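You operate a simulated robot arm through the tools that you are given. There is no shell and no other tool. Be economical: measure what you need, move in short steps, check, and stop when the job is done.

You run a simulated robot arm. Do the job below in one go: nothing can be reset, and whatever is moved stays where it is left.

Task
Put the grey weight on the orange lakes paperback.

It is judged by the outcome, as a careful person would: the job done as asked, and still so three seconds after it is handed in. It fails if anything else is knocked over, pushed out of place, dropped, spilled or broken.

Robot
A 7-joint arm with a two-finger parallel gripper, fixed in place. Base frame: the origin is at the foot of the arm, x ahead of it, y to its left, z up; the work surface is at about z = 0. Readings come in mm, rad, newtons and seconds.
With the tool pointing down near the work surface it reaches from about 240 to 620 mm from the base axis. Its first joint turns from -1.152 to 1.152 rad. Payload 2.6 kg.
The tool frame sits at the grasp point between the pads (the TCP): z along the fingers, y along the line on which they close. The tips reach 30 mm beyond it. The gripper opens to 94 mm. The fingers are 28 mm wide and 10 mm thick; the gripper's body (50 by 96 mm) begins 55 mm behind the TCP.
Orientation is that of the tool frame in the base frame, as a unit quaternion [w, x, y, z]. With the fingers straight down and closing along the base's y, the tool's x points along the base's -x, its y along +y and its z along -z.

Tools
- The arm moves only by the tool move_arm. Its argument "plan" is a list of rows, each a list of 5 numbers: the shift along the tool's x, y, z in mm, then the turn about the tool's z in rad, then the finger opening in mm, from 0 to 94. In form: [[x, y, z, yaw, claw], ...]. A call has 1 to 12 rows; each row is the pose to reach, as a shift and turn from the pose commanded when the call began, along the tool's axes at that moment. Each row takes 0.2 s and may step no farther than 50 mm and 0.15 rad from the row before; otherwise, or with a gripper value out of range, the whole call is refused. A pose out of reach is approached as far as the arm can. The call stops where the force on the tool passes 40 N (or 10 N more than at its start, if that is more) or the arm is blocked; 0.2 s more then pass. The fingers move at their own pace (about 72 mm/s each) and stop on an object; they squeeze with about 31 N. The grip force told is the motor's: it shows also when the fingers shut on nothing. Time passes only in rows, and 0.2 s behind the last, so rows that repeat a pose let the fingers close. The reply holds the time, the measured pose of the TCP, the force on the tool along the base axes, the opening and the grip force, in the units named above and with some noise.
- Cameras (640 x 400 px; columns grow to the right, rows downward): "scene" is fixed at [44.5, 450.5, 549.3]; the picture's right is [-0.59, -0.81, 0.00], its down [-0.58, 0.42, -0.70] and it looks along [0.57, -0.41, -0.71] (base axes); focal length 307 px, centre (320, 200). "wrist" rides on the gripper at [-37, 0, -58] in the tool frame; the picture's right is [0.00, -1.00, 0.00], its down [0.97, 0.00, -0.24] and it looks along [0.24, 0.00, 0.97] (tool axes); focal length 218 px, centre (320, 200).
- camera(camera): a new picture of that camera. It takes no simulated time.
- pixel_to_xyz(camera, pixels): for up to 12 pixels [column, row] of the newest picture of that camera ("zoom" is the newest enlarged one), the place [x, y, z] in the base frame of the surface seen there, good to about 3 mm. It takes no simulated time.
- enlarge(camera, box): a new picture of the part [left, top, right, bottom] of that camera's present view, enlarged. It takes no simulated time.
- close_job(): hands the job in; it is judged then, once.

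Work in short steps. Measure before you move; look again where a grasp or a placing could have gone wrong, and mend it. You have 60 turns and 26 pictures in all, those below and enlarged ones among them. Open the gripper and draw the arm clear of the work before you hand the job in, unless the task says otherwise; then end with one line.

The tools are called after "Call:" by a JSON object that holds its "api" and its "payload". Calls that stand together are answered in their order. move_arm: Moves the arm, as the interface text tells. Its arguments: {"type":"object","properties":{"plan":{"type":"array","items":{"type":"array","items":{"type":"number"}}}},"required":["plan"]} The other tools are called the same way: camera (camera) takes a picture; pixel_to_xyz (camera, pixels) gives the place of the surface under pixels of a picture; enlarge (camera, box) takes an enlarged picture of a part of a camera's view; close_job () hands the job in.

At the start:

```text
time_s: 0.0
position: [346.9, 89.0, 271.4]
ee_rot: [0.0, 0.0, 1.0, 0.0]
contact_force: [0.0, 0.3, -1.0]
grip_width: 93.8
grasp_force: 0.0
```

scene: 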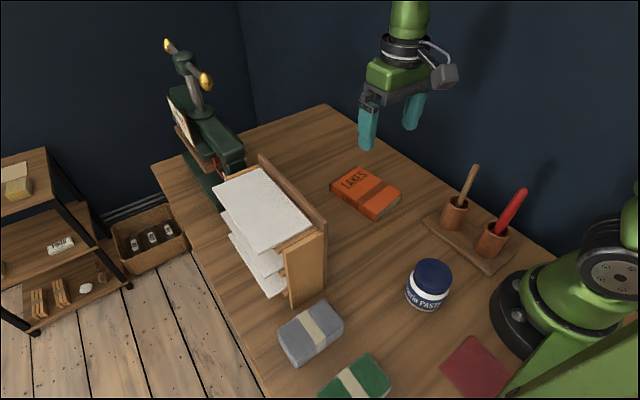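
wrist: 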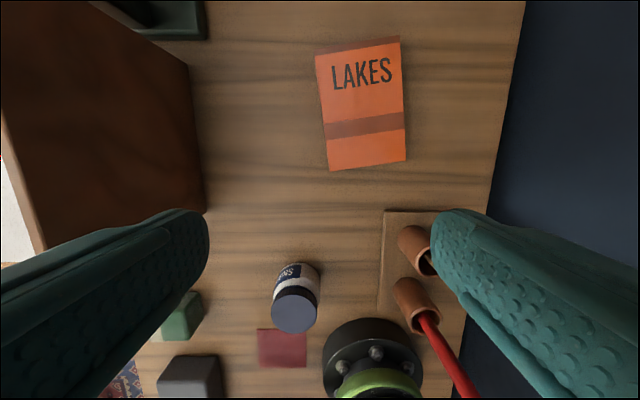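

I'll measure the grey weight near (311,333) in the scene view, the green one near (355,380), the book near (366,190), and the shelf next to them.

Call:
{"api": "pixel_to_xyz", "payload": {"camera": "scene", "pixels": [[311, 325], [280, 330], [322, 304], [343, 322], [297, 364], [355, 375], [345, 181], [400, 193], [373, 215], [333, 190], [305, 300], [325, 225]]}}

Call:
{"api": "pixel_to_xyz", "payload": {"camera": "wrist", "pixels": [[188, 368], [180, 318], [361, 100], [316, 55], [399, 42], [405, 160], [329, 170], [190, 140], [205, 205]]}}

Call:
{"api": "enlarge", "payload": {"camera": "scene", "box": [220, 240, 476, 400]}}

```text
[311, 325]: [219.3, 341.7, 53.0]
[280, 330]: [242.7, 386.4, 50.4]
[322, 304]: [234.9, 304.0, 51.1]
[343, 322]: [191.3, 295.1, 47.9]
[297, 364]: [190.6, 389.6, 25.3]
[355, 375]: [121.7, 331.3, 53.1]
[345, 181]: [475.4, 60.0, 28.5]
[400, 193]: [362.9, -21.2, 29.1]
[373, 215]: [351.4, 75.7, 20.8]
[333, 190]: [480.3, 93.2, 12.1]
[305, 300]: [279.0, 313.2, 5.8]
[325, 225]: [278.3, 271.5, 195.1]
```

```text
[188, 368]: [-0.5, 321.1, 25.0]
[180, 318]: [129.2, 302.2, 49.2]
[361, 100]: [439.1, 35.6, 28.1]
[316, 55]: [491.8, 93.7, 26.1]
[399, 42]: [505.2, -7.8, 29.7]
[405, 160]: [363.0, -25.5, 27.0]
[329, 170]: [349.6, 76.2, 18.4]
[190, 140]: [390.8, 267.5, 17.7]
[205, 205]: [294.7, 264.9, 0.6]
```

```text
2.50 times, centred on (348, 320) of scene
```

zoom: 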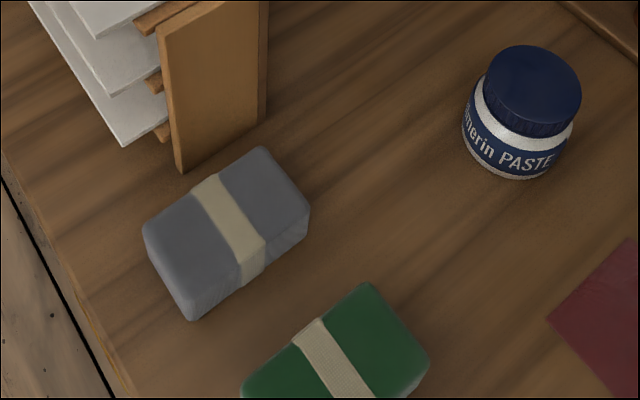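

The grey weight's top is near z=52, with the rack end close by at x≈280. I'll measure the weight's corners and the rack panel in the zoom.

Call:
{"api": "pixel_to_xyz", "payload": {"camera": "zoom", "pixels": [[262, 153], [302, 208], [192, 300], [150, 228], [228, 222], [187, 165], [262, 140], [174, 60], [250, 20], [306, 235], [195, 317], [250, 270]]}}

```text
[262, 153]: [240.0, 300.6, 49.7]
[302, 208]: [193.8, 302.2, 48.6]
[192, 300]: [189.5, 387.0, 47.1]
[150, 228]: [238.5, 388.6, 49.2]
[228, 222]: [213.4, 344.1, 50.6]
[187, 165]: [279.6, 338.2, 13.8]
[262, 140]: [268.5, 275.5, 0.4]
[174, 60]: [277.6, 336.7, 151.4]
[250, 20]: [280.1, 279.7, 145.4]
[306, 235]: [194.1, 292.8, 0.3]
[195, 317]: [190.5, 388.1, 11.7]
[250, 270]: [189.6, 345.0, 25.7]
```

The weight is axis-aligned, with x 188–243, y 298–390, top at about 50 and centre (215.5, 344). I'll stay high while moving over it and turn −90° so the fingers close along base x, clear of the rack at x≈279.

Call:
{"api": "move_arm", "payload": {"plan": [[12, 10, -5, -0.143, 76], [30, 30, -10, -0.286, 76], [50, 55, -10, -0.428, 76], [70, 80, -10, -0.571, 76], [90, 105, -10, -0.714, 76], [110, 135, -10, -0.857, 76], [125, 165, -10, -1.0, 76], [131.4, 195, -10, -1.142, 76], [131.4, 220, -10, -1.285, 76], [131.4, 242, -10, -1.428, 76], [131.4, 255, -10, -1.5708, 76], [131.4, 255, -10, -1.5708, 76]]}}

Call:
{"api": "camera", "payload": {"camera": "wrist"}}

Call:
{"api": "camera", "payload": {"camera": "scene"}}

```text
time_s: 2.6
position: [212.8, 344.2, 279.6]
ee_rot: [0.0, 0.708, -0.706, 0.001]
contact_force: [0.7, -0.4, 0.1]
grip_width: 76.1
grasp_force: 0.1
```

```text
22 pictures are left
```

wrist: 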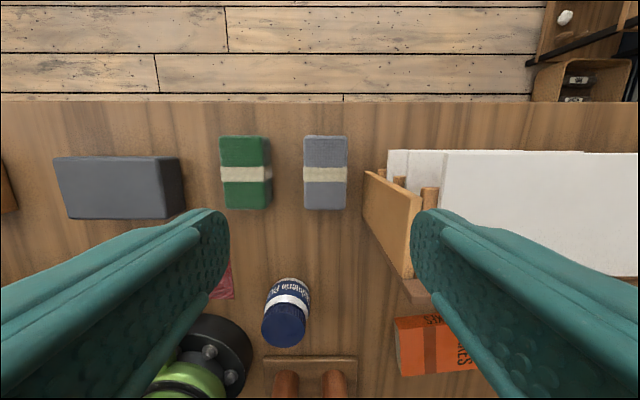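

```text
21 pictures are left
```

scene: 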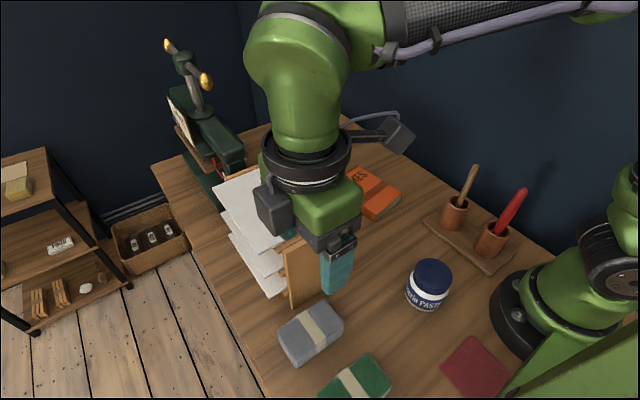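

The wrist view shows the weight at columns 304–347, rows 136–209. I'll cross-check its edges from here and the rack panel's near face.

Call:
{"api": "pixel_to_xyz", "payload": {"camera": "wrist", "pixels": [[306, 160], [345, 160], [306, 195], [345, 195], [325, 139], [325, 206], [368, 172], [366, 200], [410, 270], [266, 160]]}}

```text
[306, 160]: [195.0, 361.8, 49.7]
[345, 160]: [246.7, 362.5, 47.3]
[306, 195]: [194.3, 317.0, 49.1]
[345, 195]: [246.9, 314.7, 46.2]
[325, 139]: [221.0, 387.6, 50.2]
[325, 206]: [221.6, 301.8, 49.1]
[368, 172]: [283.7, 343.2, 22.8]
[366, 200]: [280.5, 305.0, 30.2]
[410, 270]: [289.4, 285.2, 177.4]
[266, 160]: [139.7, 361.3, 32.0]
```

Both views put the weight's centre at about (217.5, 344.5). I'll shift 3 mm in x and descend to z≈95, then check the alignment before going around it.

Call:
{"api": "move_arm", "payload": {"plan": [[0, -3, 40, 0, 76], [0, -3, 80, 0, 76], [0, -3, 120, 0, 76], [0, -3, 155, 0, 76], [0, -3, 180, 0, 76], [0, -3, 186, 0, 76], [0, -3, 186, 0, 76]]}}

Call:
{"api": "camera", "payload": {"camera": "wrist"}}

Call:
{"api": "enlarge", "payload": {"camera": "scene", "box": [220, 240, 476, 400]}}

```text
time_s: 4.2
position: [217.6, 345.0, 94.5]
ee_rot: [0.001, 0.708, -0.707, -0.001]
contact_force: [0.1, 0.9, 0.5]
grip_width: 76.0
grasp_force: 0.1
```

```text
20 pictures are left
```

wrist: 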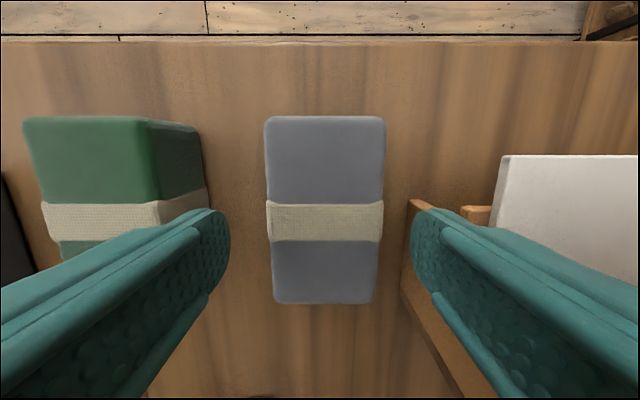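

```text
2.50 times, centred on (348, 320) of scene
```

zoom: 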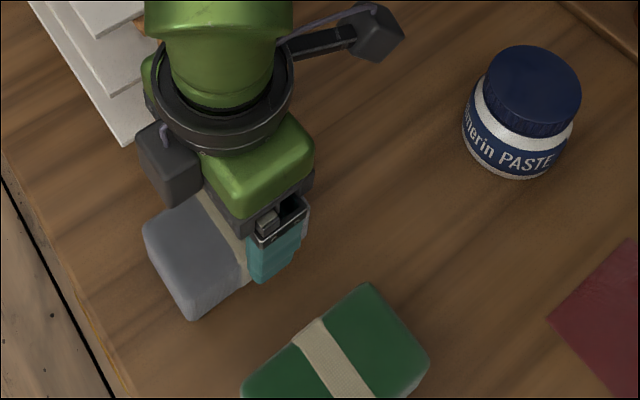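

The weight (cols 265–386) sits centred between the fingers, with no contact and room at the rack. I'll descend to z≈37 and close.

Call:
{"api": "move_arm", "payload": {"plan": [[0, -1, 20, 0, 76], [0, -1, 40, 0, 76], [0, -1, 54, 0, 76], [0, -1, 58, 0, 76], [0, -1, 58, 0, 76], [0, -1, 58, 0, 45], [0, -1, 58, 0, 45], [0, -1, 58, 0, 45], [0, -1, 58, 0, 45]]}}

```text
time_s: 6.2
position: [218.8, 345.7, 37.6]
ee_rot: [0.0, 0.708, -0.707, 0.0]
contact_force: [3.3, -0.1, 0.5]
grip_width: 62.3
grasp_force: 30.6
```

The grip is on it: 62 mm opening at 31 N. I'll lift a little to check the hold.

Call:
{"api": "move_arm", "payload": {"plan": [[0, 0, -8, 0, 40], [0, 0, -20, 0, 40], [0, 0, -35, 0, 40], [0, 0, -50, 0, 40], [0, 0, -50, 0, 40]]}}

Call:
{"api": "camera", "payload": {"camera": "wrist"}}

Call:
{"api": "camera", "payload": {"camera": "scene"}}

```text
time_s: 7.4
position: [218.4, 346.5, 88.1]
ee_rot: [0.0, 0.707, -0.707, 0.0]
contact_force: [0.3, -0.4, -8.9]
grip_width: 62.5
grasp_force: 31.1
```

```text
18 pictures are left
```

wrist: 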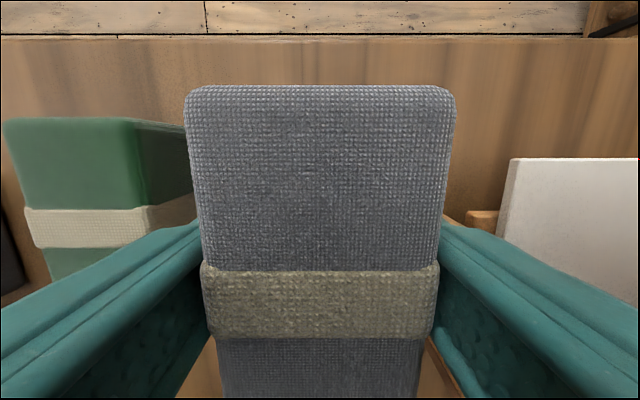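

```text
17 pictures are left
```

scene: 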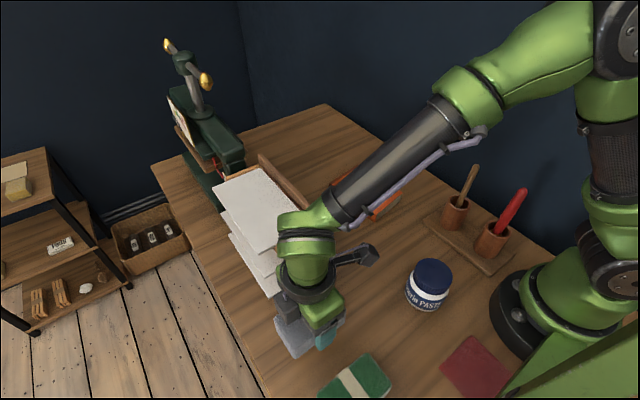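

The weight is held level and centred, with about 0.9 kg showing on the tool. I'll lift straight up to z≈288 so it clears the rack (about 195).

Call:
{"api": "move_arm", "payload": {"plan": [[0, 0, -20, 0, 40], [0, 0, -50, 0, 40], [0, 0, -85, 0, 40], [0, 0, -120, 0, 40], [0, 0, -155, 0, 40], [0, 0, -185, 0, 40], [0, 0, -200, 0, 40], [0, 0, -200, 0, 40]]}}

```text
time_s: 9.2
position: [219.3, 344.5, 286.7]
ee_rot: [-0.001, 0.707, -0.707, 0.0]
contact_force: [-0.4, -0.1, -8.7]
grip_width: 62.2
grasp_force: 30.9
```

The hold is steady at z≈287. Next I'll carry it over the book's centre at (427, 34), turning +1.449 rad so the weight lies along the book, which is turned about 7°.

Call:
{"api": "move_arm", "payload": {"plan": [[12, -6, 0, 0.1, 40], [38, -20, 0, 0.23, 40], [68, -40, 0, 0.37, 40], [100, -62, 0, 0.51, 40], [133, -85, 0, 0.65, 40], [166, -108, 0, 0.79, 40], [199, -132, 0, 0.93, 40], [232, -156, 0, 1.07, 40], [262, -178, 0, 1.2, 40], [288, -195, 0, 1.32, 40], [305, -205, 0, 1.41, 40], [311, -208, 0, 1.449, 40]]}}

Call:
{"api": "camera", "payload": {"camera": "wrist"}}

Call:
{"api": "camera", "payload": {"camera": "scene"}}

```text
time_s: 11.8
position: [426.6, 31.8, 288.9]
ee_rot: [0.0, -0.06, 0.998, 0.0]
contact_force: [-0.3, 0.7, -8.9]
grip_width: 62.2
grasp_force: 31.3
```

```text
16 pictures are left
```

wrist: 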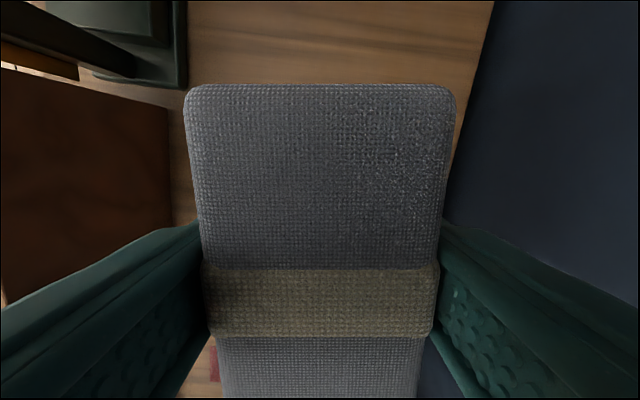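

```text
15 pictures are left
```

scene: 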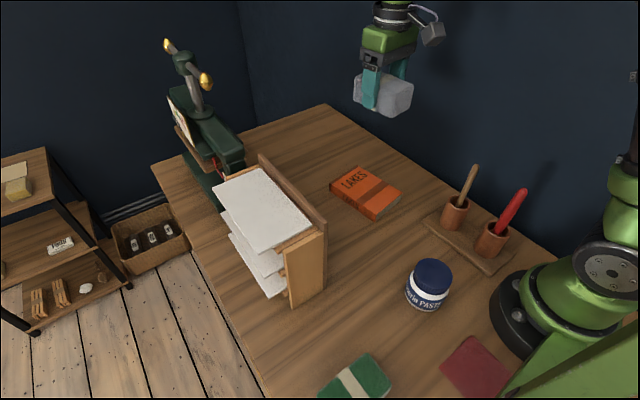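

Everything else is where it was and the book at (366,191) is fully visible. I'll measure its top corners again and its table level before lowering.

Call:
{"api": "enlarge", "payload": {"camera": "scene", "box": [310, 150, 430, 225]}}

Call:
{"api": "pixel_to_xyz", "payload": {"camera": "scene", "pixels": [[359, 169], [399, 192], [372, 209], [333, 187], [366, 188], [350, 180], [385, 197]]}}

```text
5.33 times, centred on (370, 188) of scene
```

zoom: 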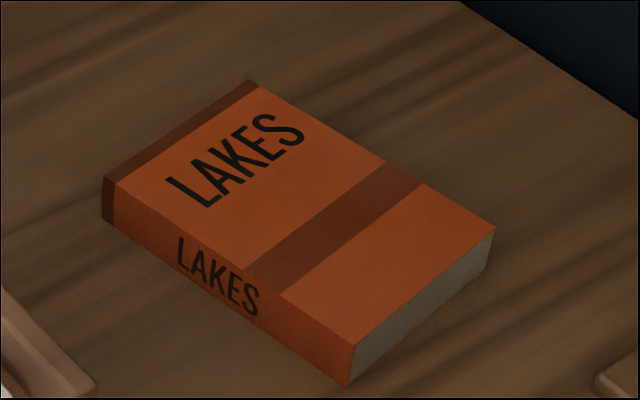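

```text
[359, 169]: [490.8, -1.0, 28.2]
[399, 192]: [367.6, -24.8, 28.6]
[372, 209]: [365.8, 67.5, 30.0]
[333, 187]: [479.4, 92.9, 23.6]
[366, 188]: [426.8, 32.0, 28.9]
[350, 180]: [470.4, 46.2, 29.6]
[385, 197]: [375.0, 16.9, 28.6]
```

The book's top centre is about (427, 33) at z≈29, so the weight should touch at TCP z≈66.5. I'll lower to about 84 first.

Call:
{"api": "move_arm", "payload": {"plan": [[0, 0, 20, 0, 40], [0, 0, 50, 0, 40], [0, 0, 85, 0, 40], [0, 0, 120, 0, 40], [0, 0, 155, 0, 40], [0, 0, 185, 0, 40], [0, 0, 198, 0, 40], [0, 0, 203, 0, 40], [0, 0, 203, 0, 40]]}}

Call:
{"api": "enlarge", "payload": {"camera": "scene", "box": [290, 110, 450, 210]}}

```text
time_s: 13.8
position: [426.8, 33.1, 81.9]
ee_rot: [-0.001, -0.061, 0.998, 0.001]
contact_force: [0.0, -0.2, -8.1]
grip_width: 62.3
grasp_force: 30.7
```

```text
4.00 times, centred on (370, 160) of scene
```

zoom: 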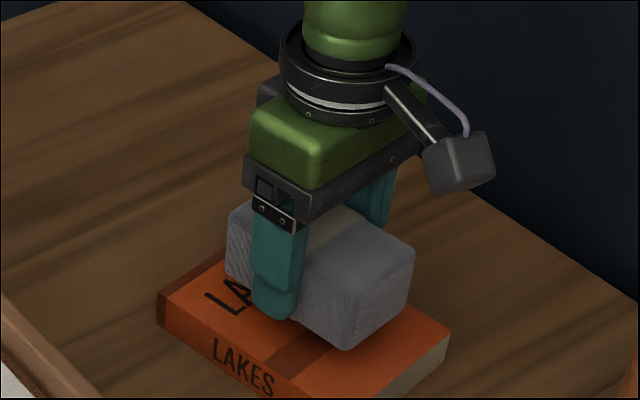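

The weight is hovering over the middle of the book in line with it. I'll lower it in small steps to contact.

Call:
{"api": "move_arm", "payload": {"plan": [[0, 0, 5, 0, 40], [0, 0, 9, 0, 40], [0, 0, 12, 0, 40], [0, 0, 14, 0, 40], [0, 0, 15, 0, 40], [0, 0, 15, 0, 40]]}}

```text
time_s: 15.2
position: [426.2, 33.4, 67.8]
ee_rot: [-0.001, -0.061, 0.998, 0.0]
contact_force: [-0.3, -0.3, -8.9]
grip_width: 62.4
grasp_force: 31.0
```

There's still no contact (−8.9 N) at z≈67.5. I'll continue in half-millimetre steps.

Call:
{"api": "move_arm", "payload": {"plan": [[0, 0, 0.5, 0, 40], [0, 0, 1, 0, 40], [0, 0, 1.5, 0, 40], [0, 0, 1.5, 0, 40]]}}

```text
time_s: 16.2
position: [424.6, 32.8, 66.9]
ee_rot: [-0.001, -0.06, 0.998, 0.001]
contact_force: [0.3, -0.2, -9.1]
grip_width: 62.5
grasp_force: 31.0
```

Still no contact, so I'll go down a little more.

Call:
{"api": "move_arm", "payload": {"plan": [[0, 0, 0.5, 0, 40], [0, 0, 1, 0, 40], [0, 0, 1.5, 0, 40], [0, 0, 1.5, 0, 40]]}}

```text
time_s: 17.2
position: [427.3, 33.6, 66.9]
ee_rot: [-0.001, -0.061, 0.998, 0.0]
contact_force: [-0.9, -0.4, -8.9]
grip_width: 62.2
grasp_force: 31.2
```

The commanded height is about 64.5 and the load is unchanged. I'll keep lowering with the force as my guide.

Call:
{"api": "move_arm", "payload": {"plan": [[0, 0, 0.5, 0, 40], [0, 0, 1, 0, 40], [0, 0, 1.5, 0, 40], [0, 0, 1.5, 0, 40]]}}

Call:
{"api": "enlarge", "payload": {"camera": "scene", "box": [320, 140, 416, 200]}}

```text
time_s: 18.2
position: [426.7, 33.1, 65.4]
ee_rot: [0.0, -0.061, 0.998, 0.0]
contact_force: [-1.5, -1.1, 0.9]
grip_width: 62.4
grasp_force: 31.2
```

```text
6.67 times, centred on (368, 170) of scene
```

zoom: 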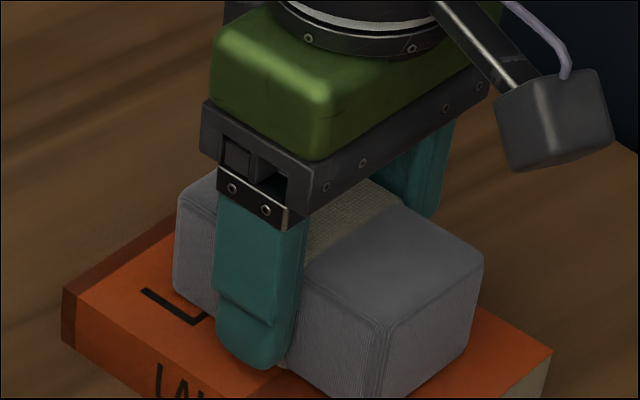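

The tool load went from −8.9 to +0.9 N, so the book now carries the weight. I'll open the fingers gradually in place.

Call:
{"api": "move_arm", "payload": {"plan": [[0, 0, 0, 0, 64], [0, 0, 0, 0, 70], [0, 0, 0, 0, 80], [0, 0, 0, 0, 86], [0, 0, 0, 0, 86]]}}

```text
time_s: 19.4
position: [426.3, 32.9, 63.7]
ee_rot: [0.0, -0.061, 0.998, -0.001]
contact_force: [0.4, -0.2, 0.2]
grip_width: 85.9
grasp_force: 0.1
```

The fingers are open and the force is zero, so I'll rise straight up.

Call:
{"api": "move_arm", "payload": {"plan": [[0, 0, -10, 0, 86], [0, 0, -30, 0, 86], [0, 0, -60, 0, 86], [0, 0, -100, 0, 86], [0, 0, -140, 0, 86], [0, 0, -180, 0, 86], [0, 0, -210, 0, 86], [0, 0, -210, 0, 86]]}}

Call:
{"api": "camera", "payload": {"camera": "scene"}}

Call:
{"api": "camera", "payload": {"camera": "wrist"}}

```text
time_s: 21.2
position: [425.6, 32.5, 273.3]
ee_rot: [-0.001, -0.06, 0.998, 0.0]
contact_force: [-0.3, 1.0, 0.8]
grip_width: 85.7
grasp_force: 0.1
```

```text
11 pictures are left
```

scene: 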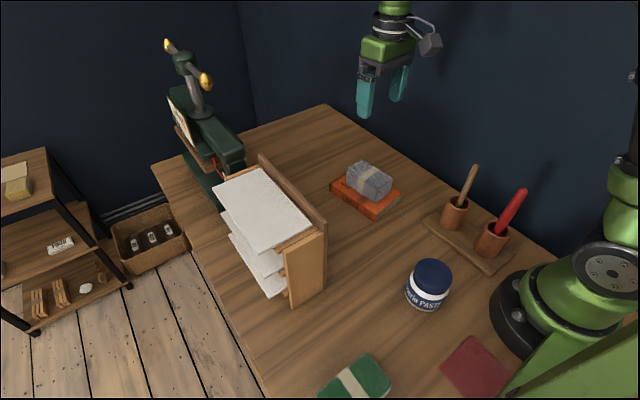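

```text
10 pictures are left
```

wrist: 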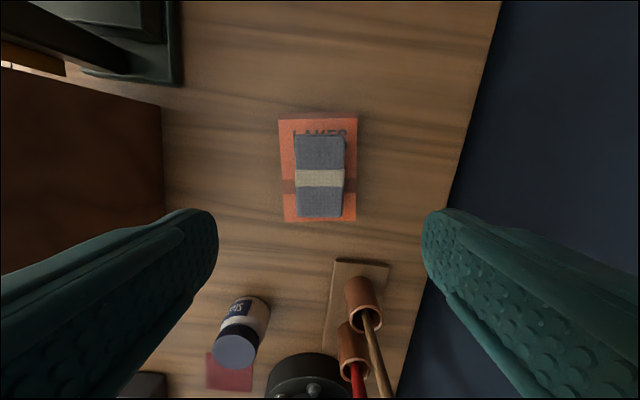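

The weight lies flat in the middle of the book, which hasn't moved, and the other objects are where they were. The arm is clear, so I'm handing in.

Call:
{"api": "close_job", "payload": {}}

```text
The job is handed in.
```

The grey weight is resting flat on the orange Lakes paperback, nothing else was disturbed, and the arm is clear with its gripper open.
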